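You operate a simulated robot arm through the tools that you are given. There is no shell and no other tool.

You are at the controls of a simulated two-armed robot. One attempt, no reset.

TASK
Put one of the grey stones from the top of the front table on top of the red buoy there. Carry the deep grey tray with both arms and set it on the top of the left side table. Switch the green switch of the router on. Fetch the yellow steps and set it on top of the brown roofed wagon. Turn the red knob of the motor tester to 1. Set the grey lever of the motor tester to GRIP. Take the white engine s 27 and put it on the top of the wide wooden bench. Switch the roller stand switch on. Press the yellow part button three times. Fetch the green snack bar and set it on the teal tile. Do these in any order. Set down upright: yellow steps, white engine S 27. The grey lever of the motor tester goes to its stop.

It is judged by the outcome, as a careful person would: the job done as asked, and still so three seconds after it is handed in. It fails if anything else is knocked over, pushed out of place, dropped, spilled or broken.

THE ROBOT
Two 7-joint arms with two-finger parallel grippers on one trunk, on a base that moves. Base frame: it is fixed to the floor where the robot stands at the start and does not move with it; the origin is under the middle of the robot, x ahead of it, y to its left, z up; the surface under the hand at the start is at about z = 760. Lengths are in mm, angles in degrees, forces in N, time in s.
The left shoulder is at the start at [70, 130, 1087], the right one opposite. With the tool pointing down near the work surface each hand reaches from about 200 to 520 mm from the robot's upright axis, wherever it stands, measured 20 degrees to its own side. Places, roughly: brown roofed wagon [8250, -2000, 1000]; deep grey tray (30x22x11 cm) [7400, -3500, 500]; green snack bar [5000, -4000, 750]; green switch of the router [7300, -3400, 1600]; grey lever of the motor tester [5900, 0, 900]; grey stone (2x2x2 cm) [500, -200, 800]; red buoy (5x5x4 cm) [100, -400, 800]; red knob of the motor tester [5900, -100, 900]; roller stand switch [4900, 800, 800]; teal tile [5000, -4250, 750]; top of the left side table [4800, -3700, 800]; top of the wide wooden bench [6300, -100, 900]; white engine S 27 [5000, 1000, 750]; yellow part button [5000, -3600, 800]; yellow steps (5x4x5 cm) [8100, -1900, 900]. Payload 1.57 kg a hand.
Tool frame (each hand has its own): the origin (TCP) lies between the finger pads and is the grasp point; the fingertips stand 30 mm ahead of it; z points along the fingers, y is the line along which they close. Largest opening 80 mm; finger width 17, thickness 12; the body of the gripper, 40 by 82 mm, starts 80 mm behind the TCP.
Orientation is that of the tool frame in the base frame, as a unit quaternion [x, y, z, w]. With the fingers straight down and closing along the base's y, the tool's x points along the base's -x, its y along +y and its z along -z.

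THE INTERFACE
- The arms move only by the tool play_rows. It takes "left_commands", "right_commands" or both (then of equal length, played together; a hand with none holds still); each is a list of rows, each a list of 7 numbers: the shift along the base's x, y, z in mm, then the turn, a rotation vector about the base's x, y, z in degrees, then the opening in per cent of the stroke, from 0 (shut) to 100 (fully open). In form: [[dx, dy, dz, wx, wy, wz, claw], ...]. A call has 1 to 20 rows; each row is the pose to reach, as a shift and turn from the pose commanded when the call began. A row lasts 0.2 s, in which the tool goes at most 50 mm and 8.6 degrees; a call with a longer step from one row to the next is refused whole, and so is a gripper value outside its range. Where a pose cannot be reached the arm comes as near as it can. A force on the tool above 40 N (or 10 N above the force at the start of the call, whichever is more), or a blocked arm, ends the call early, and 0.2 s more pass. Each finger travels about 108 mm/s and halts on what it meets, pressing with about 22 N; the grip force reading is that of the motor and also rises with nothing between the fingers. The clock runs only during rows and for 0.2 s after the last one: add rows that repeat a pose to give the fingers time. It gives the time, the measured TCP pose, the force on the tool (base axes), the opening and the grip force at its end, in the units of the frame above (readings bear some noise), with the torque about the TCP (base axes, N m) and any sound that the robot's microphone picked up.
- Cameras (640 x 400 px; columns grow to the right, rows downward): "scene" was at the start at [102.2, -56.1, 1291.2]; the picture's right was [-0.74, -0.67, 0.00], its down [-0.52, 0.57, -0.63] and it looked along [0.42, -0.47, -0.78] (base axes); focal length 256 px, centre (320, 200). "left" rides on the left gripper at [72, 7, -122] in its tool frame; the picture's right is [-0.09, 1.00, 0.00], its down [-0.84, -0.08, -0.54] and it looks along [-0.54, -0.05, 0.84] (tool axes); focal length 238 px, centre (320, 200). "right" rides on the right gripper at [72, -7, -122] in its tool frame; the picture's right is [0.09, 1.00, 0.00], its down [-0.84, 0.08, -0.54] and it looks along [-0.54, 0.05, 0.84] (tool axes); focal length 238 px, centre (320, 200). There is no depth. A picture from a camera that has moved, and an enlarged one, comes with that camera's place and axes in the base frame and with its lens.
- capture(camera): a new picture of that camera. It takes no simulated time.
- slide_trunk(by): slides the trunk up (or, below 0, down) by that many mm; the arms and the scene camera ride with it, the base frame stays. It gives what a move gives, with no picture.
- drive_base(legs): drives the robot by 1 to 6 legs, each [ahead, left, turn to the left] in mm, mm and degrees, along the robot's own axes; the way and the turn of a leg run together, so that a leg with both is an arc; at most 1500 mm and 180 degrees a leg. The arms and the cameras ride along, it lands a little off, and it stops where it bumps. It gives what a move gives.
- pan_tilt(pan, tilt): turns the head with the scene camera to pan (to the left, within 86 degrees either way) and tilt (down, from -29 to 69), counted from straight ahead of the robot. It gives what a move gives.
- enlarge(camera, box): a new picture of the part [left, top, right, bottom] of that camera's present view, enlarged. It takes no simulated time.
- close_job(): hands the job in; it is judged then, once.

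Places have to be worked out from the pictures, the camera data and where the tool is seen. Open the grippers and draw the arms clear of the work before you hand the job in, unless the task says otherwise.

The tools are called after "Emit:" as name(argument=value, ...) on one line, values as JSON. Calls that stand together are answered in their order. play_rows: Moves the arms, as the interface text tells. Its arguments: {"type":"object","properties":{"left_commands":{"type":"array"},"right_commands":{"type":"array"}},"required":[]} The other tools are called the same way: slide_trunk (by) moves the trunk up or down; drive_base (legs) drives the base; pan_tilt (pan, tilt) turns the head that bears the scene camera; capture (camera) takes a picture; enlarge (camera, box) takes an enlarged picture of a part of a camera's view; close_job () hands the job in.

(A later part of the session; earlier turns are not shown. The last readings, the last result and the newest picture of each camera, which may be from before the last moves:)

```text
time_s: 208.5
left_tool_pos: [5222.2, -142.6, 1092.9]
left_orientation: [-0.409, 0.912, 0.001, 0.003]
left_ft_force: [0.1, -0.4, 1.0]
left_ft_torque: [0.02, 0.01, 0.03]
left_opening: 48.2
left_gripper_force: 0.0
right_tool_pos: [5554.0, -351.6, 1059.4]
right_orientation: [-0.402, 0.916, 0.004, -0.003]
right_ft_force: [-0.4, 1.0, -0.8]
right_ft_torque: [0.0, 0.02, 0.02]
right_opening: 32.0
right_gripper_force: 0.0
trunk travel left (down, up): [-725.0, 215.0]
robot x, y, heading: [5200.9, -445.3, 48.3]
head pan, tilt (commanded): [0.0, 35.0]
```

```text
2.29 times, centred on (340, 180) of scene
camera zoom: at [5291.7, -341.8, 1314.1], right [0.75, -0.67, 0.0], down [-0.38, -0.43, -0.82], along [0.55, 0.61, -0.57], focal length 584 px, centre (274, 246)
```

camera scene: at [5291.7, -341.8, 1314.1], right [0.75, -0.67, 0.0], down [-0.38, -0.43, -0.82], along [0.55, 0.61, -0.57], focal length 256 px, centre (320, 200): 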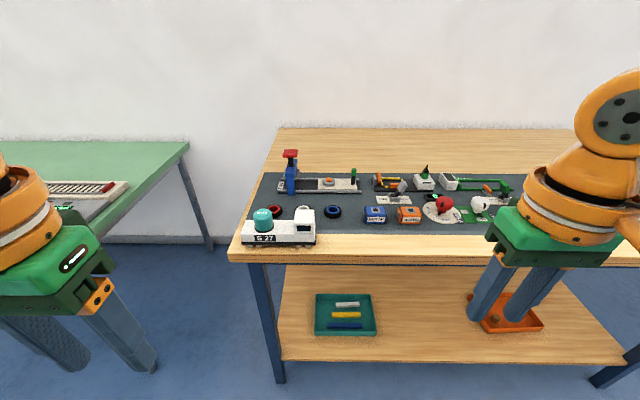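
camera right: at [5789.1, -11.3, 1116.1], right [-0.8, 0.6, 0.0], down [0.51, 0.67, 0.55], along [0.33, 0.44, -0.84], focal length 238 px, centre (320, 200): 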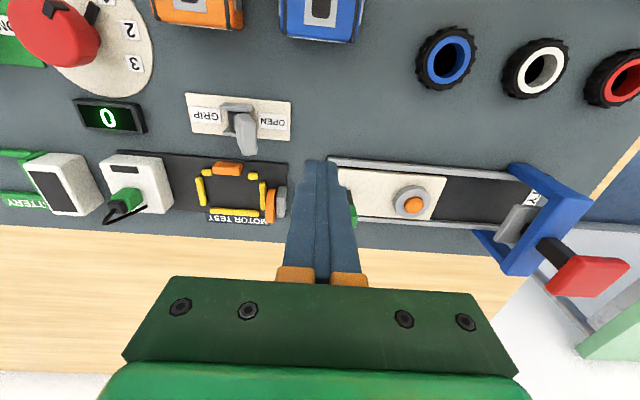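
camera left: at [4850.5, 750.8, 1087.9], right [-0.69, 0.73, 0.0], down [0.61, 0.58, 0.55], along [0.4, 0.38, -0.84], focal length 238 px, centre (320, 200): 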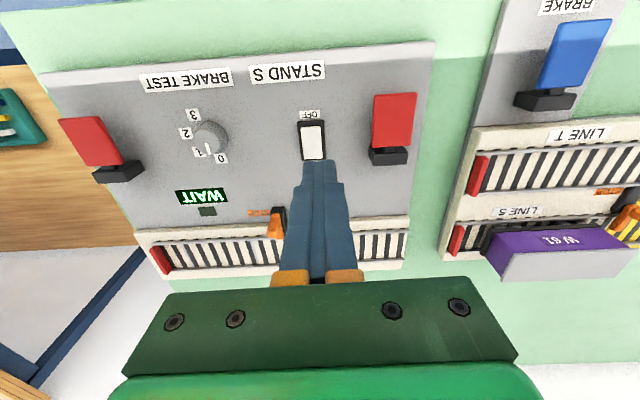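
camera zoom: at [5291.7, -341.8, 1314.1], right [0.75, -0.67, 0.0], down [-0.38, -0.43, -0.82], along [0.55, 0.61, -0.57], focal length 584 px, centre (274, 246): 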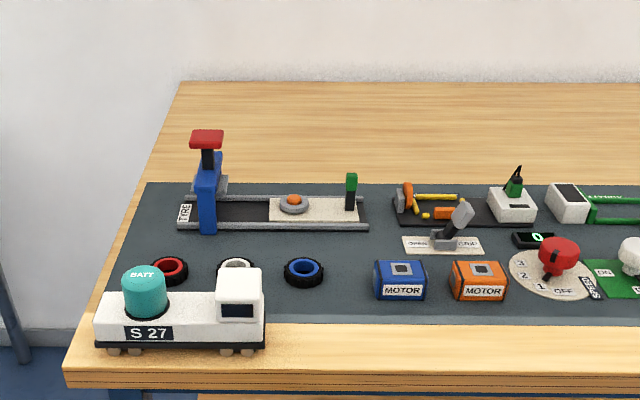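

All three bench tasks look right. Now I look along the aisle toward the far wall to plan the route to the steps/wagon and the tray/router.

Emit:
pan_tilt(pan=-60, tilt=15)

Emit:
capture(camera="scene")

Emit:
pan_tilt(pan=-86, tilt=15)

Emit:
capture(camera="scene")

```text
time_s: 209.8
left_tool_pos: [5220.9, -141.1, 1093.0]
left_orientation: [-0.409, 0.913, 0.001, 0.003]
left_ft_force: [0.0, 0.2, -0.8]
left_ft_torque: [-0.01, 0.01, -0.01]
left_opening: 48.2
left_gripper_force: 0.1
right_tool_pos: [5554.5, -352.2, 1059.2]
right_orientation: [-0.402, 0.916, 0.004, -0.003]
right_ft_force: [-0.2, 0.3, -0.3]
right_ft_torque: [0.0, -0.01, 0.01]
right_opening: 32.2
right_gripper_force: 0.1
trunk travel left (down, up): [-725.0, 215.0]
robot x, y, heading: [5196.6, -442.2, 48.2]
head pan, tilt (commanded): [-60.0, 15.0]
```

```text
taken
camera scene: at [5324.7, -426.2, 1346.1], right [-0.2, -0.98, 0.0], down [-0.25, 0.05, -0.97], along [0.95, -0.2, -0.26], focal length 256 px, centre (320, 200)
```

scene: 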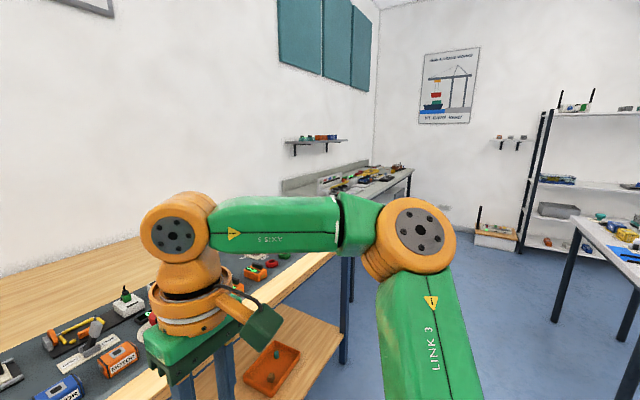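

```text
time_s: 210.7
left_tool_pos: [5223.4, -141.9, 1092.5]
left_orientation: [-0.409, 0.912, 0.0, 0.002]
left_ft_force: [-0.8, 0.2, 0.5]
left_ft_torque: [0.01, -0.02, -0.03]
left_opening: 48.0
left_gripper_force: 0.1
right_tool_pos: [5553.5, -351.0, 1058.6]
right_orientation: [-0.402, 0.916, 0.004, -0.003]
right_ft_force: [0.0, 0.6, -0.3]
right_ft_torque: [0.0, -0.01, -0.03]
right_opening: 31.7
right_gripper_force: 0.1
trunk travel left (down, up): [-725.0, 215.0]
robot x, y, heading: [5199.4, -438.5, 48.1]
head pan, tilt (commanded): [-85.9, 15.0]
```

```text
taken
camera scene: at [5307.2, -464.2, 1346.1], right [-0.61, -0.79, 0.0], down [-0.2, 0.16, -0.97], along [0.76, -0.59, -0.26], focal length 256 px, centre (320, 200)
```

scene: 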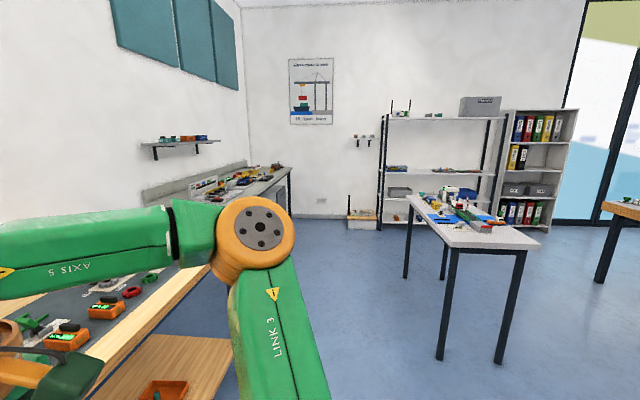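

The aisle at E≈3100 between the wall benches (E≥3670) and the middle table (E≲2600) is clear. The wagon/steps are on the grey-topped bench near the far-left corner, so I sidestep right about 2.8 m.

Emit:
drive_base(legs=[[0, -1400, 0], [0, -1350, 0]])

Emit:
pan_tilt(pan=-20, tilt=25)

Emit:
capture(camera="scene")

```text
time_s: 224.3
left_tool_pos: [7346.8, -1961.6, 1092.9]
left_orientation: [-0.425, 0.905, -0.001, 0.003]
left_ft_force: [0.3, 0.2, 0.3]
left_ft_torque: [-0.01, -0.01, 0.01]
left_opening: 47.8
left_gripper_force: 0.1
right_tool_pos: [7686.1, -2158.9, 1058.7]
right_orientation: [-0.419, 0.908, 0.005, -0.003]
right_ft_force: [0.2, -0.6, 0.5]
right_ft_torque: [-0.03, 0.02, -0.02]
right_opening: 32.0
right_gripper_force: 0.0
trunk travel left (down, up): [-725.0, 215.0]
robot x, y, heading: [7334.4, -2265.4, 50.5]
head pan, tilt (commanded): [-85.9, 15.0]
```

```text
time_s: 225.6
left_tool_pos: [7347.5, -1961.7, 1092.9]
left_orientation: [-0.426, 0.905, 0.0, 0.003]
left_ft_force: [-0.3, 0.5, 0.8]
left_ft_torque: [0.01, 0.0, -0.05]
left_opening: 47.8
left_gripper_force: 0.0
right_tool_pos: [7685.2, -2160.1, 1058.3]
right_orientation: [-0.418, 0.908, 0.005, -0.002]
right_ft_force: [-1.2, -0.6, 0.6]
right_ft_torque: [0.0, -0.01, -0.03]
right_opening: 32.1
right_gripper_force: 0.0
trunk travel left (down, up): [-725.0, 215.0]
robot x, y, heading: [7340.4, -2271.3, 50.4]
head pan, tilt (commanded): [-20.0, 25.0]
```

```text
taken
camera scene: at [7447.5, -2180.5, 1329.9], right [0.5, -0.86, 0.0], down [-0.36, -0.21, -0.91], along [0.78, 0.46, -0.42], focal length 256 px, centre (320, 200)
```

scene: 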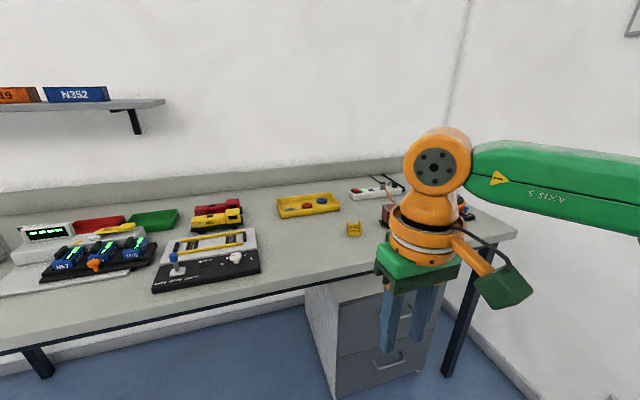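

The yellow steps are seen at about [8140,-1904] on the grey bench (front edge E≈3809), with a brown item beyond, partly behind my hand. I straighten, move right 150 mm and ahead 280 mm for a closer look.

Emit:
drive_base(legs=[[0, 0, -2.2], [0, -150, 0], [280, 0, 0]])

Emit:
pan_tilt(pan=-15, tilt=35)

Emit:
capture(camera="scene")

Emit:
capture(camera="right")

```text
time_s: 229.0
left_tool_pos: [7665.9, -1844.8, 1092.0]
left_orientation: [-0.405, 0.914, 0.001, 0.004]
left_ft_force: [0.1, -0.2, -0.3]
left_ft_torque: [0.01, 0.0, -0.03]
left_opening: 47.8
left_gripper_force: 0.1
right_tool_pos: [7995.4, -2057.7, 1061.0]
right_orientation: [-0.399, 0.917, 0.005, -0.003]
right_ft_force: [0.3, 0.9, -0.1]
right_ft_torque: [0.01, -0.01, 0.01]
right_opening: 32.0
right_gripper_force: 0.1
trunk travel left (down, up): [-725.0, 215.0]
robot x, y, heading: [7643.6, -2147.6, 47.7]
head pan, tilt (commanded): [-20.0, 25.0]
```

```text
time_s: 229.7
left_tool_pos: [7667.1, -1845.2, 1092.6]
left_orientation: [-0.406, 0.914, 0.0, 0.002]
left_ft_force: [-0.2, 0.2, 0.2]
left_ft_torque: [-0.02, -0.02, 0.06]
left_opening: 47.8
left_gripper_force: 0.0
right_tool_pos: [7997.1, -2056.9, 1058.9]
right_orientation: [-0.398, 0.917, 0.005, -0.003]
right_ft_force: [1.1, 0.1, -0.9]
right_ft_torque: [-0.03, -0.03, 0.02]
right_opening: 31.8
right_gripper_force: 0.0
trunk travel left (down, up): [-725.0, 215.0]
robot x, y, heading: [7640.5, -2146.9, 48.0]
head pan, tilt (commanded): [-15.0, 35.0]
```

```text
taken
camera scene: at [7750.0, -2062.0, 1314.1], right [0.54, -0.84, 0.0], down [-0.48, -0.31, -0.82], along [0.69, 0.44, -0.57], focal length 256 px, centre (320, 200)
```

scene: 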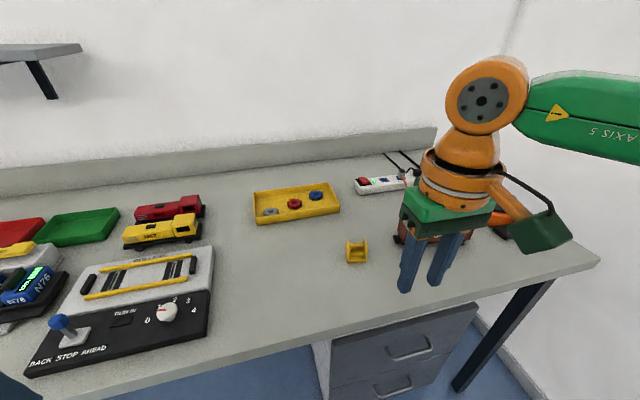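

```text
taken
camera right: at [7954.2, -2112.9, 1180.1], right [-0.79, 0.61, 0.01], down [0.52, 0.66, 0.54], along [0.32, 0.43, -0.84], focal length 238 px, centre (320, 200)
```

right: 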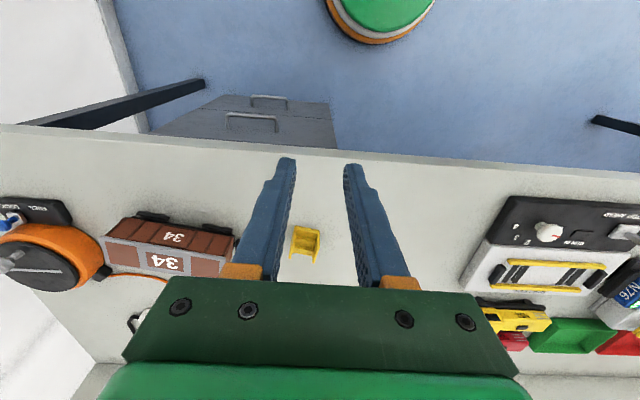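

The right camera shows the yellow steps and the brown wagon 34 next to an orange reel. I enlarge both.

Emit:
enlarge(camera="right", box=[80, 180, 240, 300])

Emit:
enlarge(camera="right", box=[270, 210, 340, 270])

Emit:
enlarge(camera="scene", box=[330, 220, 390, 270])

Emit:
enlarge(camera="scene", box=[340, 140, 540, 290])

```text
3.33 times, centred on (160, 240) of right
camera zoom: at [7954.2, -2112.9, 1180.1], right [-0.79, 0.61, 0.01], down [0.52, 0.66, 0.54], along [0.32, 0.43, -0.84], focal length 794 px, centre (853, 67)
```

zoom: 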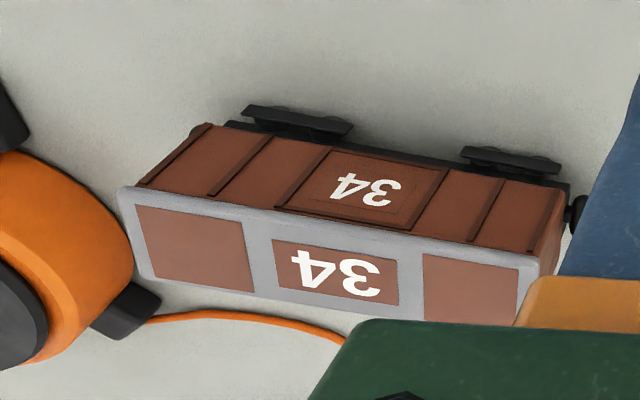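

```text
6.67 times, centred on (305, 240) of right
camera zoom: at [7954.2, -2112.9, 1180.1], right [-0.79, 0.61, 0.01], down [0.52, 0.66, 0.54], along [0.32, 0.43, -0.84], focal length 1589 px, centre (420, -67)
```

zoom: 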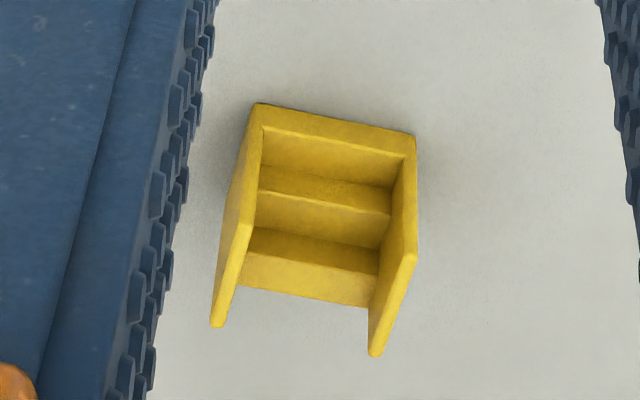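

```text
8.00 times, centred on (360, 245) of scene
camera zoom: at [7750.0, -2062.0, 1314.1], right [0.54, -0.84, 0.0], down [-0.48, -0.31, -0.82], along [0.69, 0.44, -0.57], focal length 2044 px, centre (0, -160)
```

zoom: 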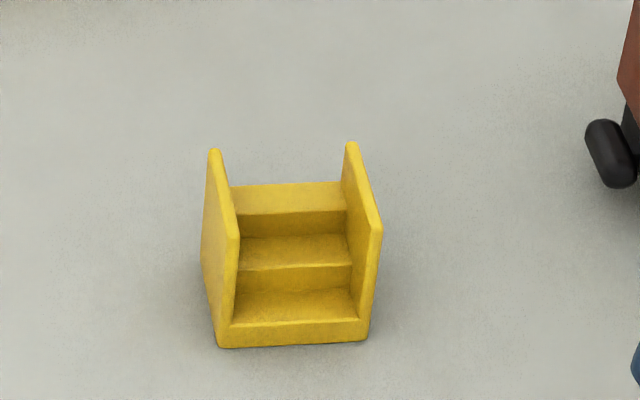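

```text
2.67 times, centred on (440, 215) of scene
camera zoom: at [7750.0, -2062.0, 1314.1], right [0.54, -0.84, 0.0], down [-0.48, -0.31, -0.82], along [0.69, 0.44, -0.57], focal length 681 px, centre (0, 160)
```

zoom: 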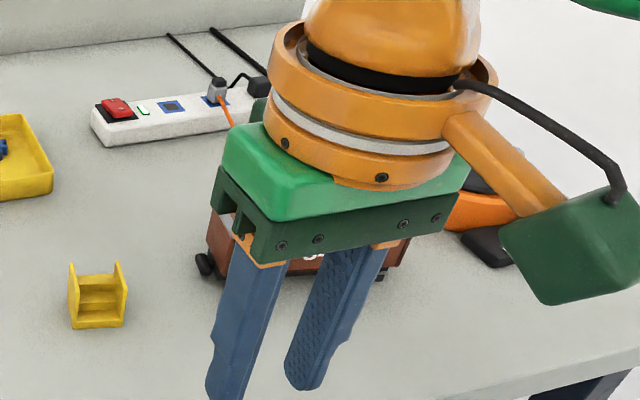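

The steps (40 mm wide along N, 50 deep, side walls up) stand at about E≈3999, N≈7343 on z≈870; the wagon's flat roof is near [8265,-2048]. I move the base 115 mm forward to bring the steps in reach.

Emit:
drive_base(legs=[[115, 0, 0.4]])

Emit:
capture(camera="right")

Emit:
capture(camera="scene")

```text
time_s: 230.9
left_tool_pos: [7739.1, -1759.2, 1093.8]
left_orientation: [-0.411, 0.912, 0.001, 0.005]
left_ft_force: [-0.6, -0.2, 0.2]
left_ft_torque: [0.01, -0.01, -0.02]
left_opening: 47.7
left_gripper_force: 0.0
right_tool_pos: [8072.3, -1968.6, 1060.3]
right_orientation: [-0.403, 0.915, 0.005, -0.003]
right_ft_force: [-0.7, -0.8, -0.4]
right_ft_torque: [-0.03, 0.0, 0.02]
right_opening: 31.8
right_gripper_force: 0.0
trunk travel left (down, up): [-725.0, 215.0]
robot x, y, heading: [7716.6, -2062.6, 48.9]
head pan, tilt (commanded): [-15.0, 35.0]
```

```text
taken
camera right: at [8029.3, -2025.6, 1180.7], right [-0.8, 0.6, 0.01], down [0.51, 0.67, 0.54], along [0.32, 0.44, -0.84], focal length 238 px, centre (320, 200)
```

right: 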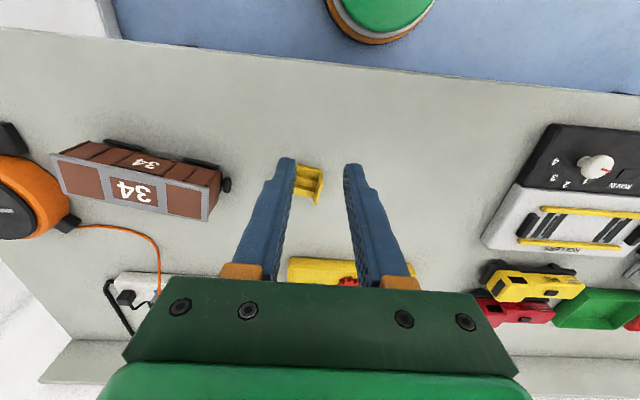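

```text
taken
camera scene: at [7824.3, -1976.9, 1314.4], right [0.55, -0.83, 0.0], down [-0.48, -0.32, -0.82], along [0.68, 0.45, -0.57], focal length 256 px, centre (320, 200)
```

scene: 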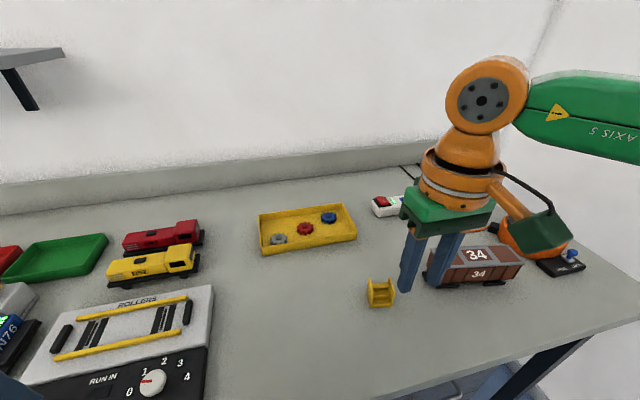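

The steps are turned about 10° clockwise; centre ≈ [8141,-1908]. I move above them with yaw -9.5° and 60 mm opening at z≈965, then check.

Emit:
play_rows(right_commands=[[17, 15, -15, 0, 0, -3, 60], [34, 30, -35, 0, 0, -6, 75], [51, 45, -60, 0, 0, -9.5, 75], [68.7, 60.6, -85, 0, 0, -9.5, 75], [68.7, 60.6, -95, 0, 0, -9.5, 75], [68.7, 60.6, -95, 0, 0, -9.5, 75]])

Emit:
enlarge(camera="right", box=[240, 80, 400, 200])

Emit:
enlarge(camera="scene", box=[330, 220, 450, 310])

```text
time_s: 232.3
left_tool_pos: [7740.5, -1757.5, 1093.5]
left_orientation: [-0.411, 0.912, 0.0, 0.003]
left_ft_force: [-0.5, 0.6, 0.2]
left_ft_torque: [-0.01, -0.01, 0.01]
left_opening: 48.0
left_gripper_force: 0.1
right_tool_pos: [8142.2, -1906.2, 964.6]
right_orientation: [-0.327, 0.945, 0.004, -0.002]
right_ft_force: [0.4, 0.2, -0.3]
right_ft_torque: [0.0, -0.02, 0.0]
right_opening: 60.1
right_gripper_force: 0.0
trunk travel left (down, up): [-725.0, 215.0]
robot x, y, heading: [7721.7, -2060.9, 48.4]
head pan, tilt (commanded): [-15.0, 35.0]
```

```text
3.33 times, centred on (320, 140) of right
camera zoom: at [8090.7, -1955.2, 1086.6], right [-0.69, 0.73, 0.01], down [0.61, 0.57, 0.54], along [0.39, 0.38, -0.84], focal length 794 px, centre (320, 400)
```

zoom: 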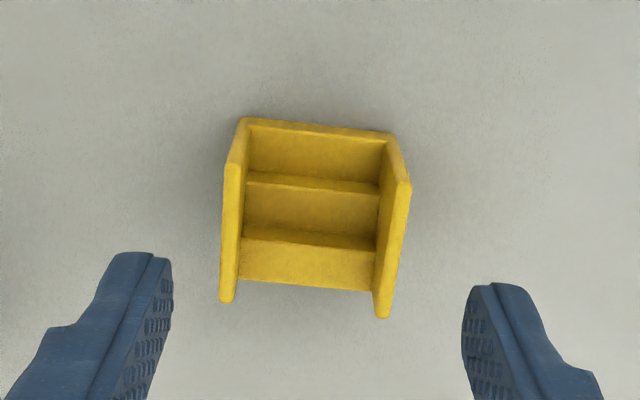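

```text
4.44 times, centred on (390, 265) of scene
camera zoom: at [7825.9, -1975.0, 1314.1], right [0.55, -0.83, 0.0], down [-0.48, -0.32, -0.82], along [0.68, 0.45, -0.57], focal length 1136 px, centre (9, -89)
```

zoom: 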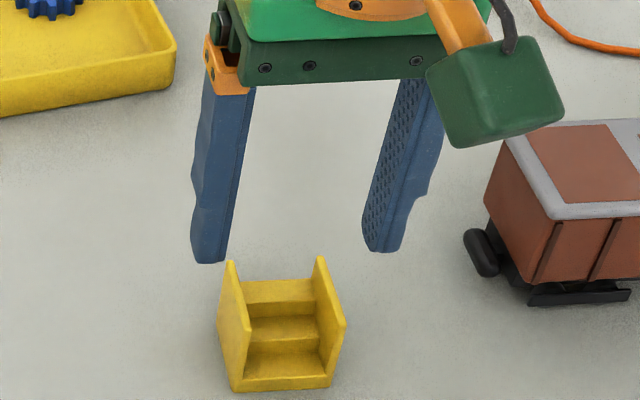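

Aligned within ~2° and centred. I shift 5 mm deeper and descend to TCP z≈905 (tips 5 mm above the bench), then close.

Emit:
play_rows(right_commands=[[4, 3, -15, 0, 0, 0, 75], [4, 3, -35, 0, 0, 0, 75], [4, 3, -50, 0, 0, 0, 75], [4, 3, -58, 0, 0, 0, 75], [4, 3, -58, 0, 0, 0, 75]])

Emit:
enlarge(camera="right", box=[240, 80, 400, 200])

Emit:
enlarge(camera="scene", box=[330, 220, 450, 310])

```text
time_s: 233.6
left_tool_pos: [7740.9, -1758.5, 1092.3]
left_orientation: [-0.411, 0.912, 0.0, 0.003]
left_ft_force: [0.2, -0.4, -0.1]
left_ft_torque: [0.0, -0.02, 0.0]
left_opening: 47.9
left_gripper_force: 0.0
right_tool_pos: [8143.7, -1903.2, 906.7]
right_orientation: [-0.326, 0.945, 0.004, -0.002]
right_ft_force: [-0.3, -0.6, 0.2]
right_ft_torque: [0.01, 0.03, 0.0]
right_opening: 59.9
right_gripper_force: 0.0
trunk travel left (down, up): [-725.0, 215.0]
robot x, y, heading: [7716.1, -2057.9, 48.5]
head pan, tilt (commanded): [-15.0, 35.0]
```

```text
3.33 times, centred on (320, 140) of right
camera zoom: at [8093.3, -1953.3, 1027.7], right [-0.69, 0.73, 0.01], down [0.62, 0.57, 0.54], along [0.39, 0.38, -0.84], focal length 794 px, centre (320, 400)
```

zoom: 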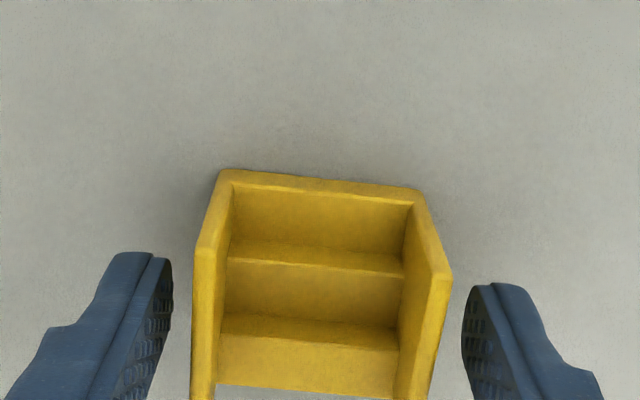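

```text
4.44 times, centred on (390, 265) of scene
camera zoom: at [7825.9, -1975.0, 1314.1], right [0.55, -0.83, 0.0], down [-0.48, -0.32, -0.82], along [0.68, 0.45, -0.57], focal length 1136 px, centre (9, -89)
```

zoom: 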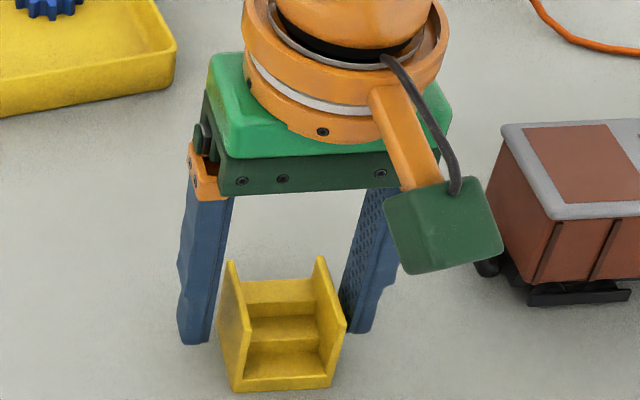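

The TCP coincides with the steps' centre. I close the gripper on the side walls.

Emit:
play_rows(right_commands=[[0, 0, 0, 0, 0, 0, 60], [0, 0, 0, 0, 0, 0, 48], [0, 0, 0, 0, 0, 0, 44], [0, 0, 0, 0, 0, 0, 44], [0, 0, 0, 0, 0, 0, 44]])

Emit:
play_rows(right_commands=[[0, 0, 10, 0, 0, 0, 44], [0, 0, 30, 0, 0, 0, 44], [0, 0, 60, 0, 0, 0, 44], [0, 0, 100, 0, 0, 0, 44], [0, 0, 130, 0, 0, 0, 44], [0, 0, 130, 0, 0, 0, 44]])

Emit:
capture(camera="right")

```text
time_s: 234.8
left_tool_pos: [7740.6, -1758.5, 1092.5]
left_orientation: [-0.411, 0.912, 0.0, 0.003]
left_ft_force: [0.5, -0.2, -0.1]
left_ft_torque: [0.01, -0.01, -0.01]
left_opening: 48.0
left_gripper_force: 0.1
right_tool_pos: [8144.9, -1903.7, 907.2]
right_orientation: [-0.326, 0.945, 0.005, -0.002]
right_ft_force: [0.3, -0.1, -0.1]
right_ft_torque: [-0.02, -0.02, 0.01]
right_opening: 43.0
right_gripper_force: 22.2
trunk travel left (down, up): [-725.0, 215.0]
robot x, y, heading: [7719.1, -2058.0, 48.7]
head pan, tilt (commanded): [-15.0, 35.0]
```

```text
time_s: 236.2
left_tool_pos: [7739.8, -1757.3, 1092.0]
left_orientation: [-0.411, 0.912, 0.001, 0.003]
left_ft_force: [0.7, 0.1, -0.2]
left_ft_torque: [-0.01, 0.01, -0.02]
left_opening: 47.9
left_gripper_force: 0.1
right_tool_pos: [8146.6, -1902.8, 1037.4]
right_orientation: [-0.326, 0.945, 0.005, -0.003]
right_ft_force: [0.1, 0.6, -0.1]
right_ft_torque: [-0.01, 0.01, -0.01]
right_opening: 43.2
right_gripper_force: 22.1
trunk travel left (down, up): [-725.0, 215.0]
robot x, y, heading: [7720.3, -2060.2, 48.6]
head pan, tilt (commanded): [-15.0, 35.0]
```

```text
taken
camera right: at [8095.4, -1951.9, 1157.9], right [-0.69, 0.73, 0.01], down [0.62, 0.57, 0.54], along [0.39, 0.38, -0.84], focal length 238 px, centre (320, 200)
```

right: 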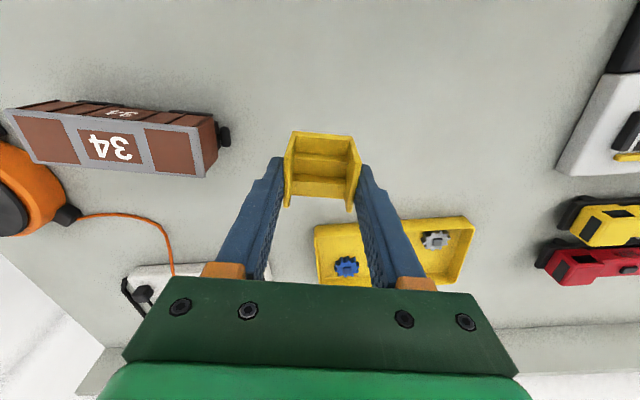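

The steps are held (43 mm). I enlarge the wagon in both views to fix the roof's position and height.

Emit:
enlarge(camera="right", box=[0, 80, 240, 230])

Emit:
enlarge(camera="scene", box=[400, 180, 600, 310])

```text
2.67 times, centred on (120, 155) of right
camera zoom: at [8095.4, -1951.9, 1157.9], right [-0.69, 0.73, 0.01], down [0.62, 0.57, 0.54], along [0.39, 0.38, -0.84], focal length 636 px, centre (853, 320)
```

zoom: 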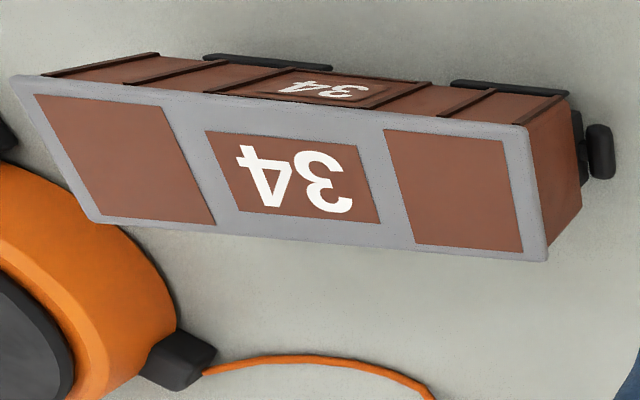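

```text
3.08 times, centred on (500, 245) of scene
camera zoom: at [7826.3, -1974.9, 1314.1], right [0.55, -0.83, 0.0], down [-0.48, -0.32, -0.82], along [0.68, 0.45, -0.57], focal length 786 px, centre (-234, 62)
```

zoom: 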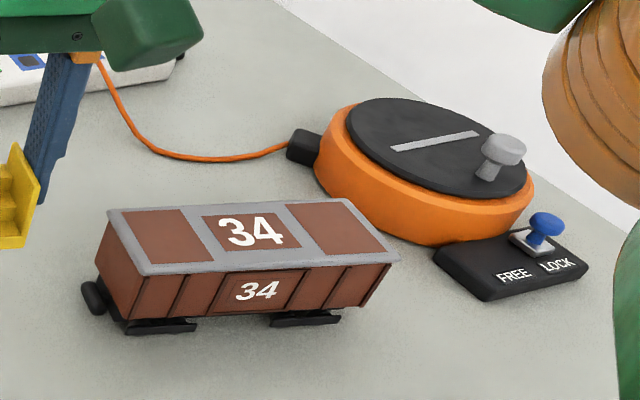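

Both views agree: roof centre ≈ [8292,-2041], z≈932, axis -52.4°, width 51 mm — parallel to how I hold the steps. I sidestep right 205 mm with the steps held at z≈1037.

Emit:
drive_base(legs=[[0, -205, 0]])

Emit:
capture(camera="right")

Emit:
capture(camera="scene")

```text
time_s: 237.8
left_tool_pos: [7890.8, -1889.4, 1091.8]
left_orientation: [-0.411, 0.912, -0.001, 0.003]
left_ft_force: [0.5, -0.2, 0.7]
left_ft_torque: [0.02, -0.01, 0.0]
left_opening: 48.1
left_gripper_force: 0.0
right_tool_pos: [8296.4, -2033.6, 1036.0]
right_orientation: [-0.327, 0.945, 0.004, -0.002]
right_ft_force: [-0.6, 0.2, -0.6]
right_ft_torque: [-0.02, -0.02, -0.01]
right_opening: 42.8
right_gripper_force: 21.9
trunk travel left (down, up): [-725.0, 215.0]
robot x, y, heading: [7870.5, -2195.6, 48.5]
head pan, tilt (commanded): [-15.0, 35.0]
```

```text
taken
camera right: at [8244.9, -2084.0, 1158.1], right [-0.69, 0.73, 0.01], down [0.61, 0.57, 0.54], along [0.39, 0.38, -0.84], focal length 238 px, centre (320, 200)
```

right: 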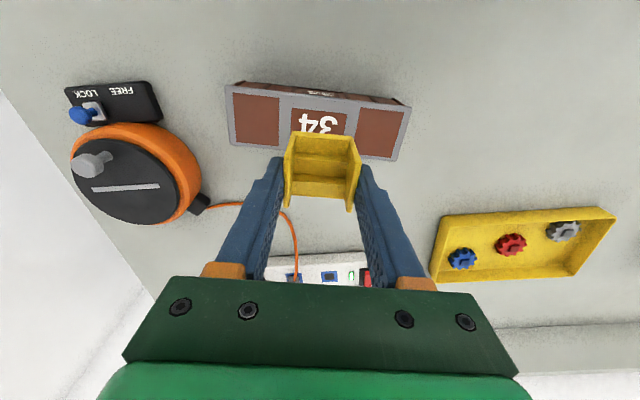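

```text
taken
camera scene: at [7975.6, -2107.2, 1314.1], right [0.55, -0.83, 0.0], down [-0.48, -0.32, -0.82], along [0.68, 0.45, -0.57], focal length 256 px, centre (320, 200)
```

scene: 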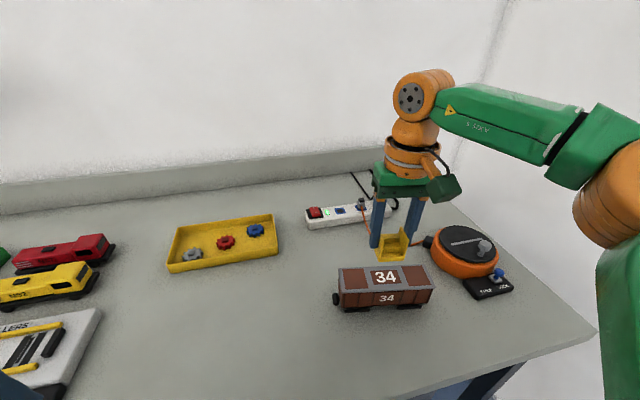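

The roof centre again comes out at [8291.5,-2041]. I shift by [-7,-9] and lower to a bottom clearance of about 12 mm, then check alignment.

Emit:
play_rows(right_commands=[[-7, -9, 0, 0, 0, 0, 44], [-7, -9, -20, 0, 0, 0, 44], [-7, -9, -40, 0, 0, 0, 44], [-7, -9, -54, 0, 0, 0, 44], [-7, -9, -54, 0, 0, 0, 44]])

Emit:
enlarge(camera="right", box=[200, 50, 440, 230])

Emit:
enlarge(camera="scene", box=[310, 190, 470, 320])

```text
time_s: 239.0
left_tool_pos: [7890.0, -1891.5, 1093.3]
left_orientation: [-0.412, 0.911, 0.001, 0.004]
left_ft_force: [-0.5, -0.2, 0.5]
left_ft_torque: [0.0, 0.01, -0.01]
left_opening: 47.9
left_gripper_force: 0.0
right_tool_pos: [8289.2, -2045.1, 982.2]
right_orientation: [-0.328, 0.945, 0.005, -0.001]
right_ft_force: [2.3, -0.5, 13.5]
right_ft_torque: [-0.28, -0.24, 0.0]
right_opening: 43.1
right_gripper_force: 21.8
trunk travel left (down, up): [-725.0, 215.0]
robot x, y, heading: [7869.0, -2194.3, 48.5]
head pan, tilt (commanded): [-15.0, 35.0]
```

```text
2.22 times, centred on (320, 140) of right
camera zoom: at [8237.1, -2095.1, 1103.5], right [-0.69, 0.73, 0.01], down [0.61, 0.57, 0.54], along [0.39, 0.38, -0.84], focal length 530 px, centre (320, 333)
```

zoom: 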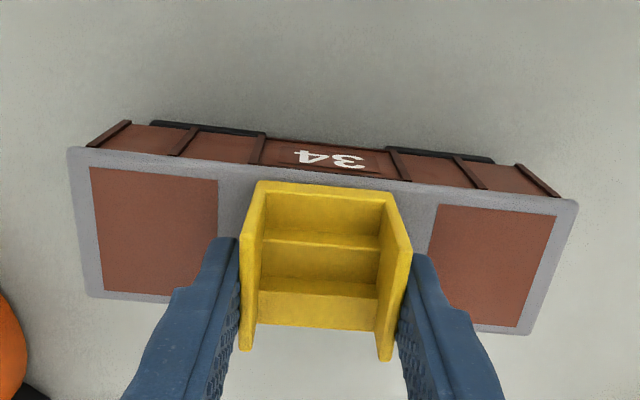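

```text
3.08 times, centred on (390, 255) of scene
camera zoom: at [7975.7, -2109.7, 1314.6], right [0.55, -0.83, 0.0], down [-0.48, -0.32, -0.82], along [0.68, 0.45, -0.57], focal length 786 px, centre (105, 31)
```

zoom: 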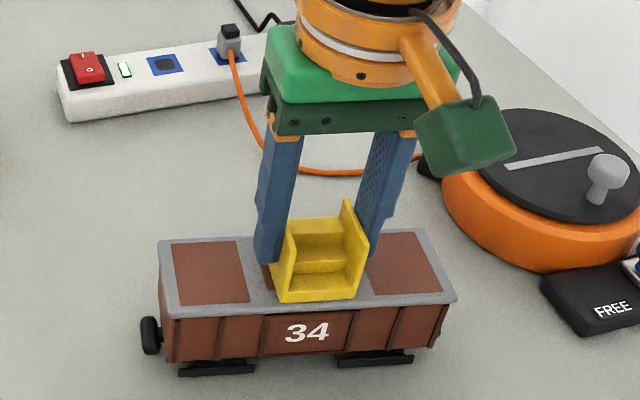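

The steps already touch the roof (13.5 N), aligned with it and about 4 mm inside the near edge. I ease up 1.5 mm and shift 1.5 mm toward the near side, then open gently.

Emit:
play_rows(right_commands=[[0, 0, 1, 0, 0, 0, 44], [0, 0, 1.5, 0, 0, 0, 44], [0, 0, 1.5, 0, 0, 0, 50], [0, 0, 1.5, 0, 0, 0, 56], [0, 0, 1.5, 0, 0, 0, 64], [0, 0, 1.5, 0, 0, 0, 74], [0, 0, 1.5, 0, 0, 0, 74]])

Emit:
enlarge(camera="right", box=[200, 50, 440, 230])

Emit:
enlarge(camera="scene", box=[310, 190, 470, 320])

```text
time_s: 240.6
left_tool_pos: [7891.4, -1891.4, 1092.5]
left_orientation: [-0.412, 0.911, 0.0, 0.002]
left_ft_force: [0.3, -0.3, 0.3]
left_ft_torque: [0.03, 0.01, -0.03]
left_opening: 48.0
left_gripper_force: 0.1
right_tool_pos: [8289.6, -2045.3, 983.5]
right_orientation: [-0.327, 0.945, 0.005, -0.003]
right_ft_force: [-0.4, -0.5, 0.4]
right_ft_torque: [0.02, 0.02, 0.03]
right_opening: 59.1
right_gripper_force: 0.0
trunk travel left (down, up): [-725.0, 215.0]
robot x, y, heading: [7869.5, -2195.7, 48.5]
head pan, tilt (commanded): [-15.0, 35.0]
```

```text
2.22 times, centred on (320, 140) of right
camera zoom: at [8238.9, -2094.4, 1104.9], right [-0.69, 0.73, 0.01], down [0.61, 0.57, 0.54], along [0.39, 0.38, -0.84], focal length 530 px, centre (320, 333)
```

zoom: 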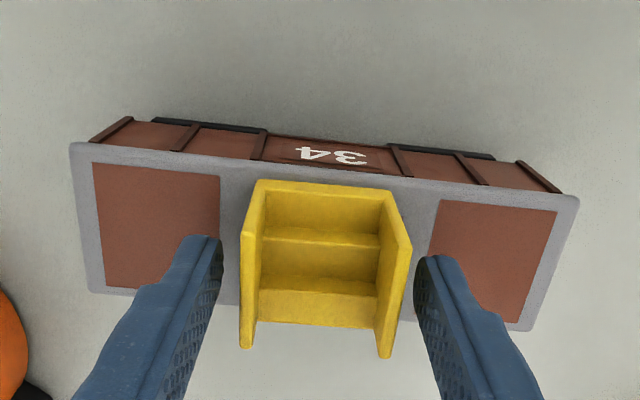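

```text
3.08 times, centred on (390, 255) of scene
camera zoom: at [7977.3, -2108.8, 1314.1], right [0.55, -0.83, 0.0], down [-0.48, -0.32, -0.82], along [0.68, 0.45, -0.57], focal length 786 px, centre (105, 31)
```

zoom: 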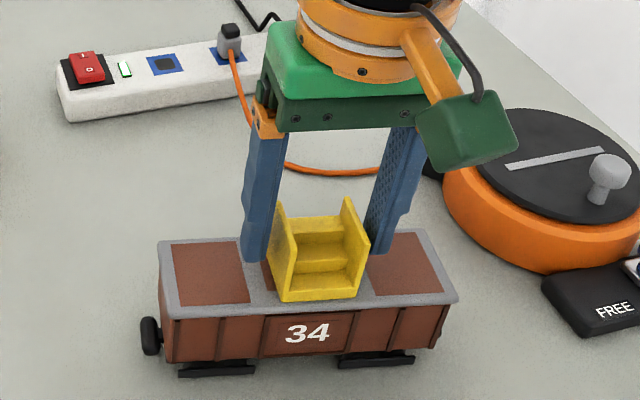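

The steps stand upright on the roof. I raise the hand straight up, retract and look once more.

Emit:
play_rows(right_commands=[[0, 0, 15, 0, 0, 0, 74], [0, 0, 45, 0, 0, 0, 74], [0, 0, 85, 0, 0, 0, 74], [-15, -15, 115, 0, 0, 0, 60], [-40, -40, 130, 0, 0, 5, 40], [-65, -65, 140, 0, 0, 9, 40], [-90, -80, 140, 0, 0, 9, 40]])

Emit:
drive_base(legs=[[-420, 0, 0]])

Emit:
pan_tilt(pan=-20, tilt=25)

Emit:
capture(camera="scene")

Emit:
pan_tilt(pan=-86, tilt=15)

Emit:
capture(camera="scene")

```text
time_s: 242.2
left_tool_pos: [7890.8, -1892.2, 1093.5]
left_orientation: [-0.412, 0.911, 0.0, 0.004]
left_ft_force: [1.1, 0.8, 0.3]
left_ft_torque: [0.02, -0.04, 0.02]
left_opening: 47.9
left_gripper_force: 0.2
right_tool_pos: [8200.9, -2123.8, 1126.3]
right_orientation: [-0.401, 0.916, 0.005, -0.003]
right_ft_force: [-0.1, -1.1, -0.3]
right_ft_torque: [-0.02, -0.01, 0.03]
right_opening: 32.0
right_gripper_force: 0.1
trunk travel left (down, up): [-725.0, 215.0]
robot x, y, heading: [7867.1, -2192.9, 48.4]
head pan, tilt (commanded): [-15.0, 35.0]
```

```text
time_s: 244.7
left_tool_pos: [7614.6, -2203.1, 1092.3]
left_orientation: [-0.418, 0.909, 0.001, 0.002]
left_ft_force: [-0.1, 0.2, -0.5]
left_ft_torque: [0.0, 0.01, -0.04]
left_opening: 48.0
left_gripper_force: 0.1
right_tool_pos: [7929.3, -2429.4, 1125.3]
right_orientation: [-0.407, 0.913, 0.004, -0.004]
right_ft_force: [-0.9, -0.8, 0.1]
right_ft_torque: [0.02, -0.01, 0.0]
right_opening: 31.9
right_gripper_force: 0.1
trunk travel left (down, up): [-725.0, 215.0]
robot x, y, heading: [7597.6, -2508.9, 49.2]
head pan, tilt (commanded): [-15.0, 35.0]
```

```text
time_s: 245.4
left_tool_pos: [7613.9, -2204.3, 1092.4]
left_orientation: [-0.418, 0.909, 0.0, 0.003]
left_ft_force: [0.2, 0.8, 0.2]
left_ft_torque: [0.02, 0.01, 0.02]
left_opening: 48.0
left_gripper_force: 0.1
right_tool_pos: [7927.5, -2430.6, 1125.1]
right_orientation: [-0.407, 0.914, 0.005, -0.003]
right_ft_force: [0.3, 0.3, 1.0]
right_ft_torque: [0.03, -0.01, 0.02]
right_opening: 32.3
right_gripper_force: 0.0
trunk travel left (down, up): [-725.0, 215.0]
robot x, y, heading: [7595.0, -2512.3, 49.6]
head pan, tilt (commanded): [-20.0, 25.0]
```

```text
taken
camera scene: at [7710.7, -2425.4, 1329.9], right [0.49, -0.87, 0.0], down [-0.37, -0.21, -0.91], along [0.79, 0.44, -0.42], focal length 256 px, centre (320, 200)
```

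scene: 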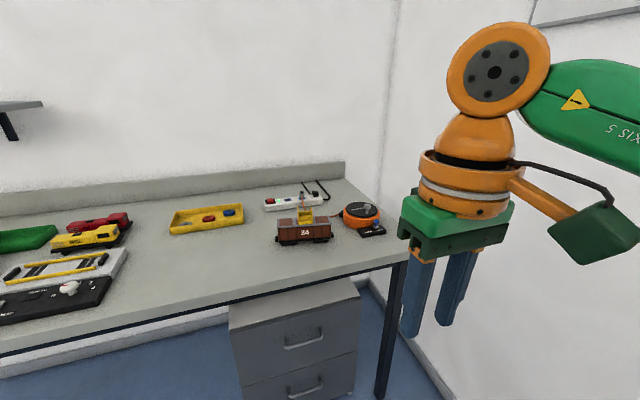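

```text
time_s: 246.8
left_tool_pos: [7614.7, -2204.6, 1092.1]
left_orientation: [-0.418, 0.909, 0.0, 0.003]
left_ft_force: [-0.2, 1.0, 0.5]
left_ft_torque: [0.0, -0.01, 0.0]
left_opening: 47.8
left_gripper_force: 0.0
right_tool_pos: [7928.6, -2430.8, 1125.7]
right_orientation: [-0.408, 0.913, 0.004, -0.002]
right_ft_force: [-0.1, 0.6, -0.1]
right_ft_torque: [0.01, -0.01, 0.01]
right_opening: 32.0
right_gripper_force: 0.0
trunk travel left (down, up): [-725.0, 215.0]
robot x, y, heading: [7594.1, -2504.1, 49.5]
head pan, tilt (commanded): [-85.9, 15.0]
```

```text
taken
camera scene: at [7705.7, -2526.0, 1346.1], right [-0.59, -0.8, 0.0], down [-0.21, 0.15, -0.97], along [0.78, -0.57, -0.26], focal length 256 px, centre (320, 200)
```

scene: 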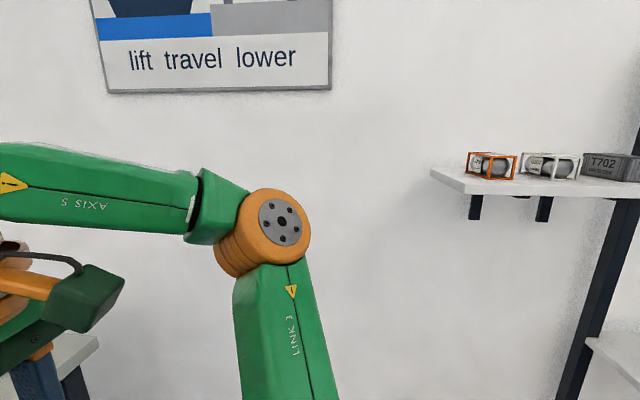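

The steps stay on the wagon roof. Next the shelf with tray and router: I back away along -E by 560 mm and turn to face the far wall.

Emit:
drive_base(legs=[[-560, 0, 0], [0, 0, -91]])

Emit:
pan_tilt(pan=0, tilt=5)

Emit:
capture(camera="scene")

Emit:
pan_tilt(pan=0, tilt=40)

Emit:
capture(camera="scene")

```text
time_s: 251.6
left_tool_pos: [7371.0, -2659.6, 1087.0]
left_orientation: [-0.236, 0.972, -0.006, -0.006]
left_ft_force: [0.2, -0.5, 1.0]
left_ft_torque: [0.01, 0.0, -0.02]
left_opening: 47.9
left_gripper_force: 0.0
right_tool_pos: [7578.8, -2985.7, 1121.0]
right_orientation: [-0.224, 0.975, -0.001, -0.012]
right_ft_force: [-0.3, 0.3, 0.9]
right_ft_torque: [-0.01, 0.01, 0.02]
right_opening: 31.9
right_gripper_force: 0.0
trunk travel left (down, up): [-725.0, 215.0]
robot x, y, heading: [7230.8, -2947.8, 27.5]
head pan, tilt (commanded): [-85.9, 15.0]
stopped in leg 2: the robot was blocked; the commanded pose is now the measured one
```

```text
time_s: 253.2
left_tool_pos: [7374.1, -2658.1, 1086.9]
left_orientation: [-0.234, 0.972, -0.005, -0.006]
left_ft_force: [-0.4, 0.0, -0.2]
left_ft_torque: [-0.02, 0.02, 0.0]
left_opening: 48.1
left_gripper_force: 0.0
right_tool_pos: [7579.5, -2985.7, 1121.0]
right_orientation: [-0.222, 0.975, -0.001, -0.012]
right_ft_force: [0.4, 0.6, -0.3]
right_ft_torque: [0.01, 0.04, 0.0]
right_opening: 32.4
right_gripper_force: 0.1
trunk travel left (down, up): [-725.0, 215.0]
robot x, y, heading: [7231.0, -2948.7, 27.0]
head pan, tilt (commanded): [0.0, 5.0]
```

```text
taken
camera scene: at [7374.0, -2864.8, 1359.2], right [0.45, -0.89, 0.01], down [-0.09, -0.05, -0.99], along [0.89, 0.45, -0.11], focal length 256 px, centre (320, 200)
```

scene: 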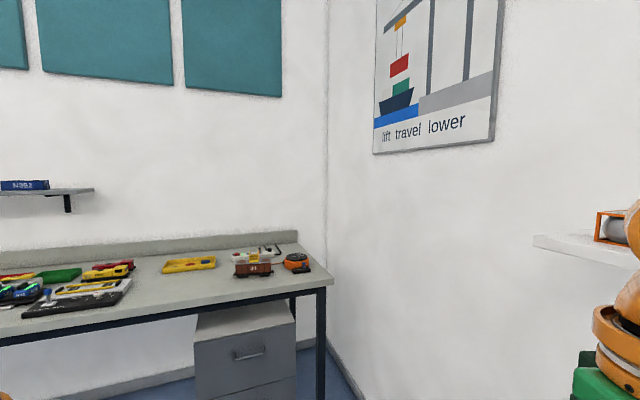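

```text
time_s: 254.2
left_tool_pos: [7373.9, -2659.4, 1087.5]
left_orientation: [-0.235, 0.972, -0.005, -0.007]
left_ft_force: [-0.3, 0.7, 0.1]
left_ft_torque: [-0.01, 0.0, 0.0]
left_opening: 47.9
left_gripper_force: 0.1
right_tool_pos: [7578.8, -2985.1, 1120.1]
right_orientation: [-0.222, 0.975, -0.001, -0.012]
right_ft_force: [-0.6, 0.4, -0.4]
right_ft_torque: [0.0, -0.01, -0.02]
right_opening: 32.3
right_gripper_force: 0.1
trunk travel left (down, up): [-725.0, 215.0]
robot x, y, heading: [7234.2, -2943.9, 27.2]
head pan, tilt (commanded): [0.0, 40.0]
```

```text
taken
camera scene: at [7367.0, -2868.7, 1303.8], right [0.46, -0.89, 0.01], down [-0.58, -0.3, -0.75], along [0.67, 0.34, -0.66], focal length 256 px, centre (320, 200)
```

scene: 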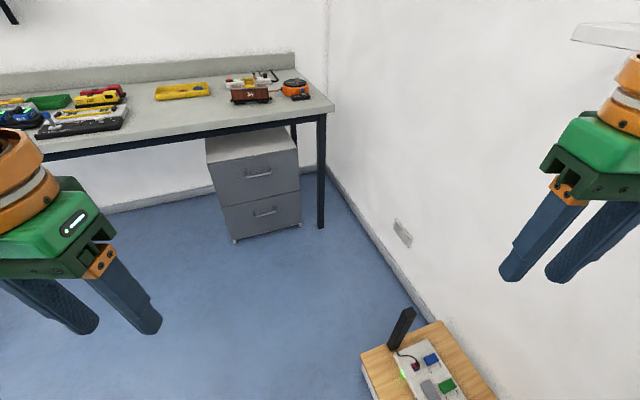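

The turn was blocked after about 22°, so something on my right touches the arm. I look right before moving.

Emit:
pan_tilt(pan=-86, tilt=20)

Emit:
capture(camera="scene")

Emit:
pan_tilt(pan=-55, tilt=10)

Emit:
capture(camera="scene")

Emit:
capture(camera="right")

```text
time_s: 255.8
left_tool_pos: [7372.5, -2659.4, 1085.8]
left_orientation: [-0.234, 0.972, -0.005, -0.006]
left_ft_force: [0.7, -0.1, 0.0]
left_ft_torque: [0.0, 0.04, 0.02]
left_opening: 48.2
left_gripper_force: 0.1
right_tool_pos: [7578.0, -2986.2, 1121.7]
right_orientation: [-0.222, 0.975, 0.0, -0.011]
right_ft_force: [0.2, -0.7, -1.0]
right_ft_torque: [0.03, 0.03, -0.03]
right_opening: 31.9
right_gripper_force: 0.1
trunk travel left (down, up): [-725.0, 215.0]
robot x, y, heading: [7228.3, -2950.7, 27.1]
head pan, tilt (commanded): [-85.9, 20.0]
```

```text
taken
camera scene: at [7339.8, -2986.7, 1337.2], right [-0.86, -0.52, 0.02], down [-0.19, 0.28, -0.94], along [0.48, -0.81, -0.34], focal length 256 px, centre (320, 200)
```

scene: 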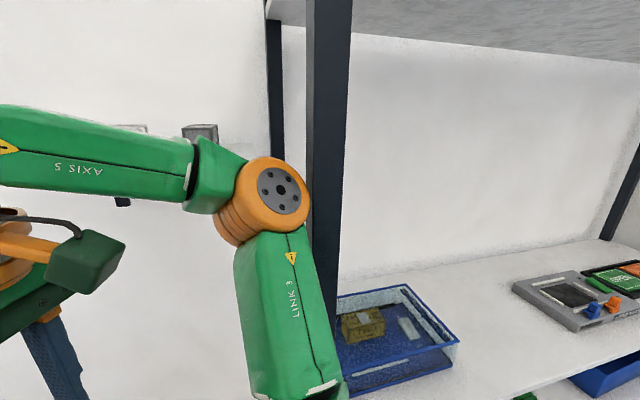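

```text
time_s: 256.8
left_tool_pos: [7373.1, -2658.4, 1086.4]
left_orientation: [-0.236, 0.972, -0.005, -0.006]
left_ft_force: [0.0, 0.3, 0.9]
left_ft_torque: [0.02, 0.02, 0.0]
left_opening: 48.2
left_gripper_force: 0.0
right_tool_pos: [7579.6, -2987.5, 1121.3]
right_orientation: [-0.223, 0.975, -0.001, -0.012]
right_ft_force: [1.2, 0.0, 0.5]
right_ft_torque: [0.0, 0.03, -0.01]
right_opening: 32.1
right_gripper_force: 0.1
trunk travel left (down, up): [-725.0, 215.0]
robot x, y, heading: [7224.6, -2945.8, 26.8]
head pan, tilt (commanded): [-55.0, 10.0]
```

```text
taken
camera scene: at [7373.9, -2950.4, 1352.4], right [-0.47, -0.88, 0.02], down [-0.17, 0.07, -0.98], along [0.87, -0.46, -0.18], focal length 256 px, centre (320, 200)
```

scene: 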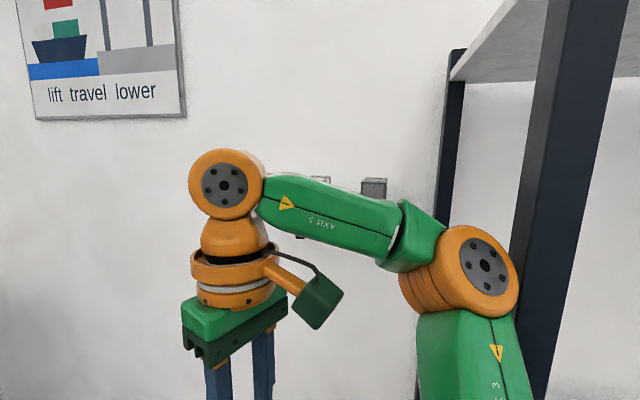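

```text
taken
camera right: at [7520.1, -3021.4, 1243.4], right [-0.52, 0.86, 0.01], down [0.73, 0.44, 0.52], along [0.44, 0.27, -0.85], focal length 238 px, centre (320, 200)
```

right: 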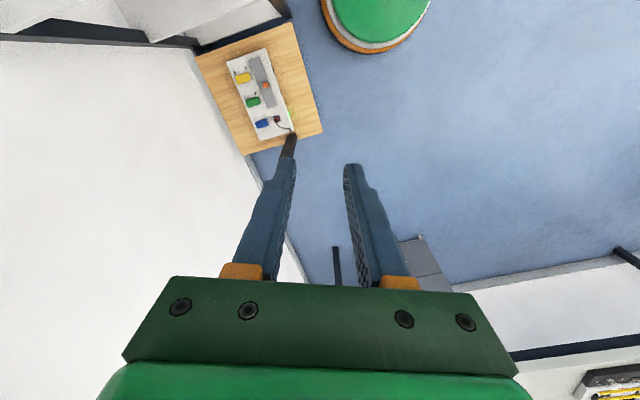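

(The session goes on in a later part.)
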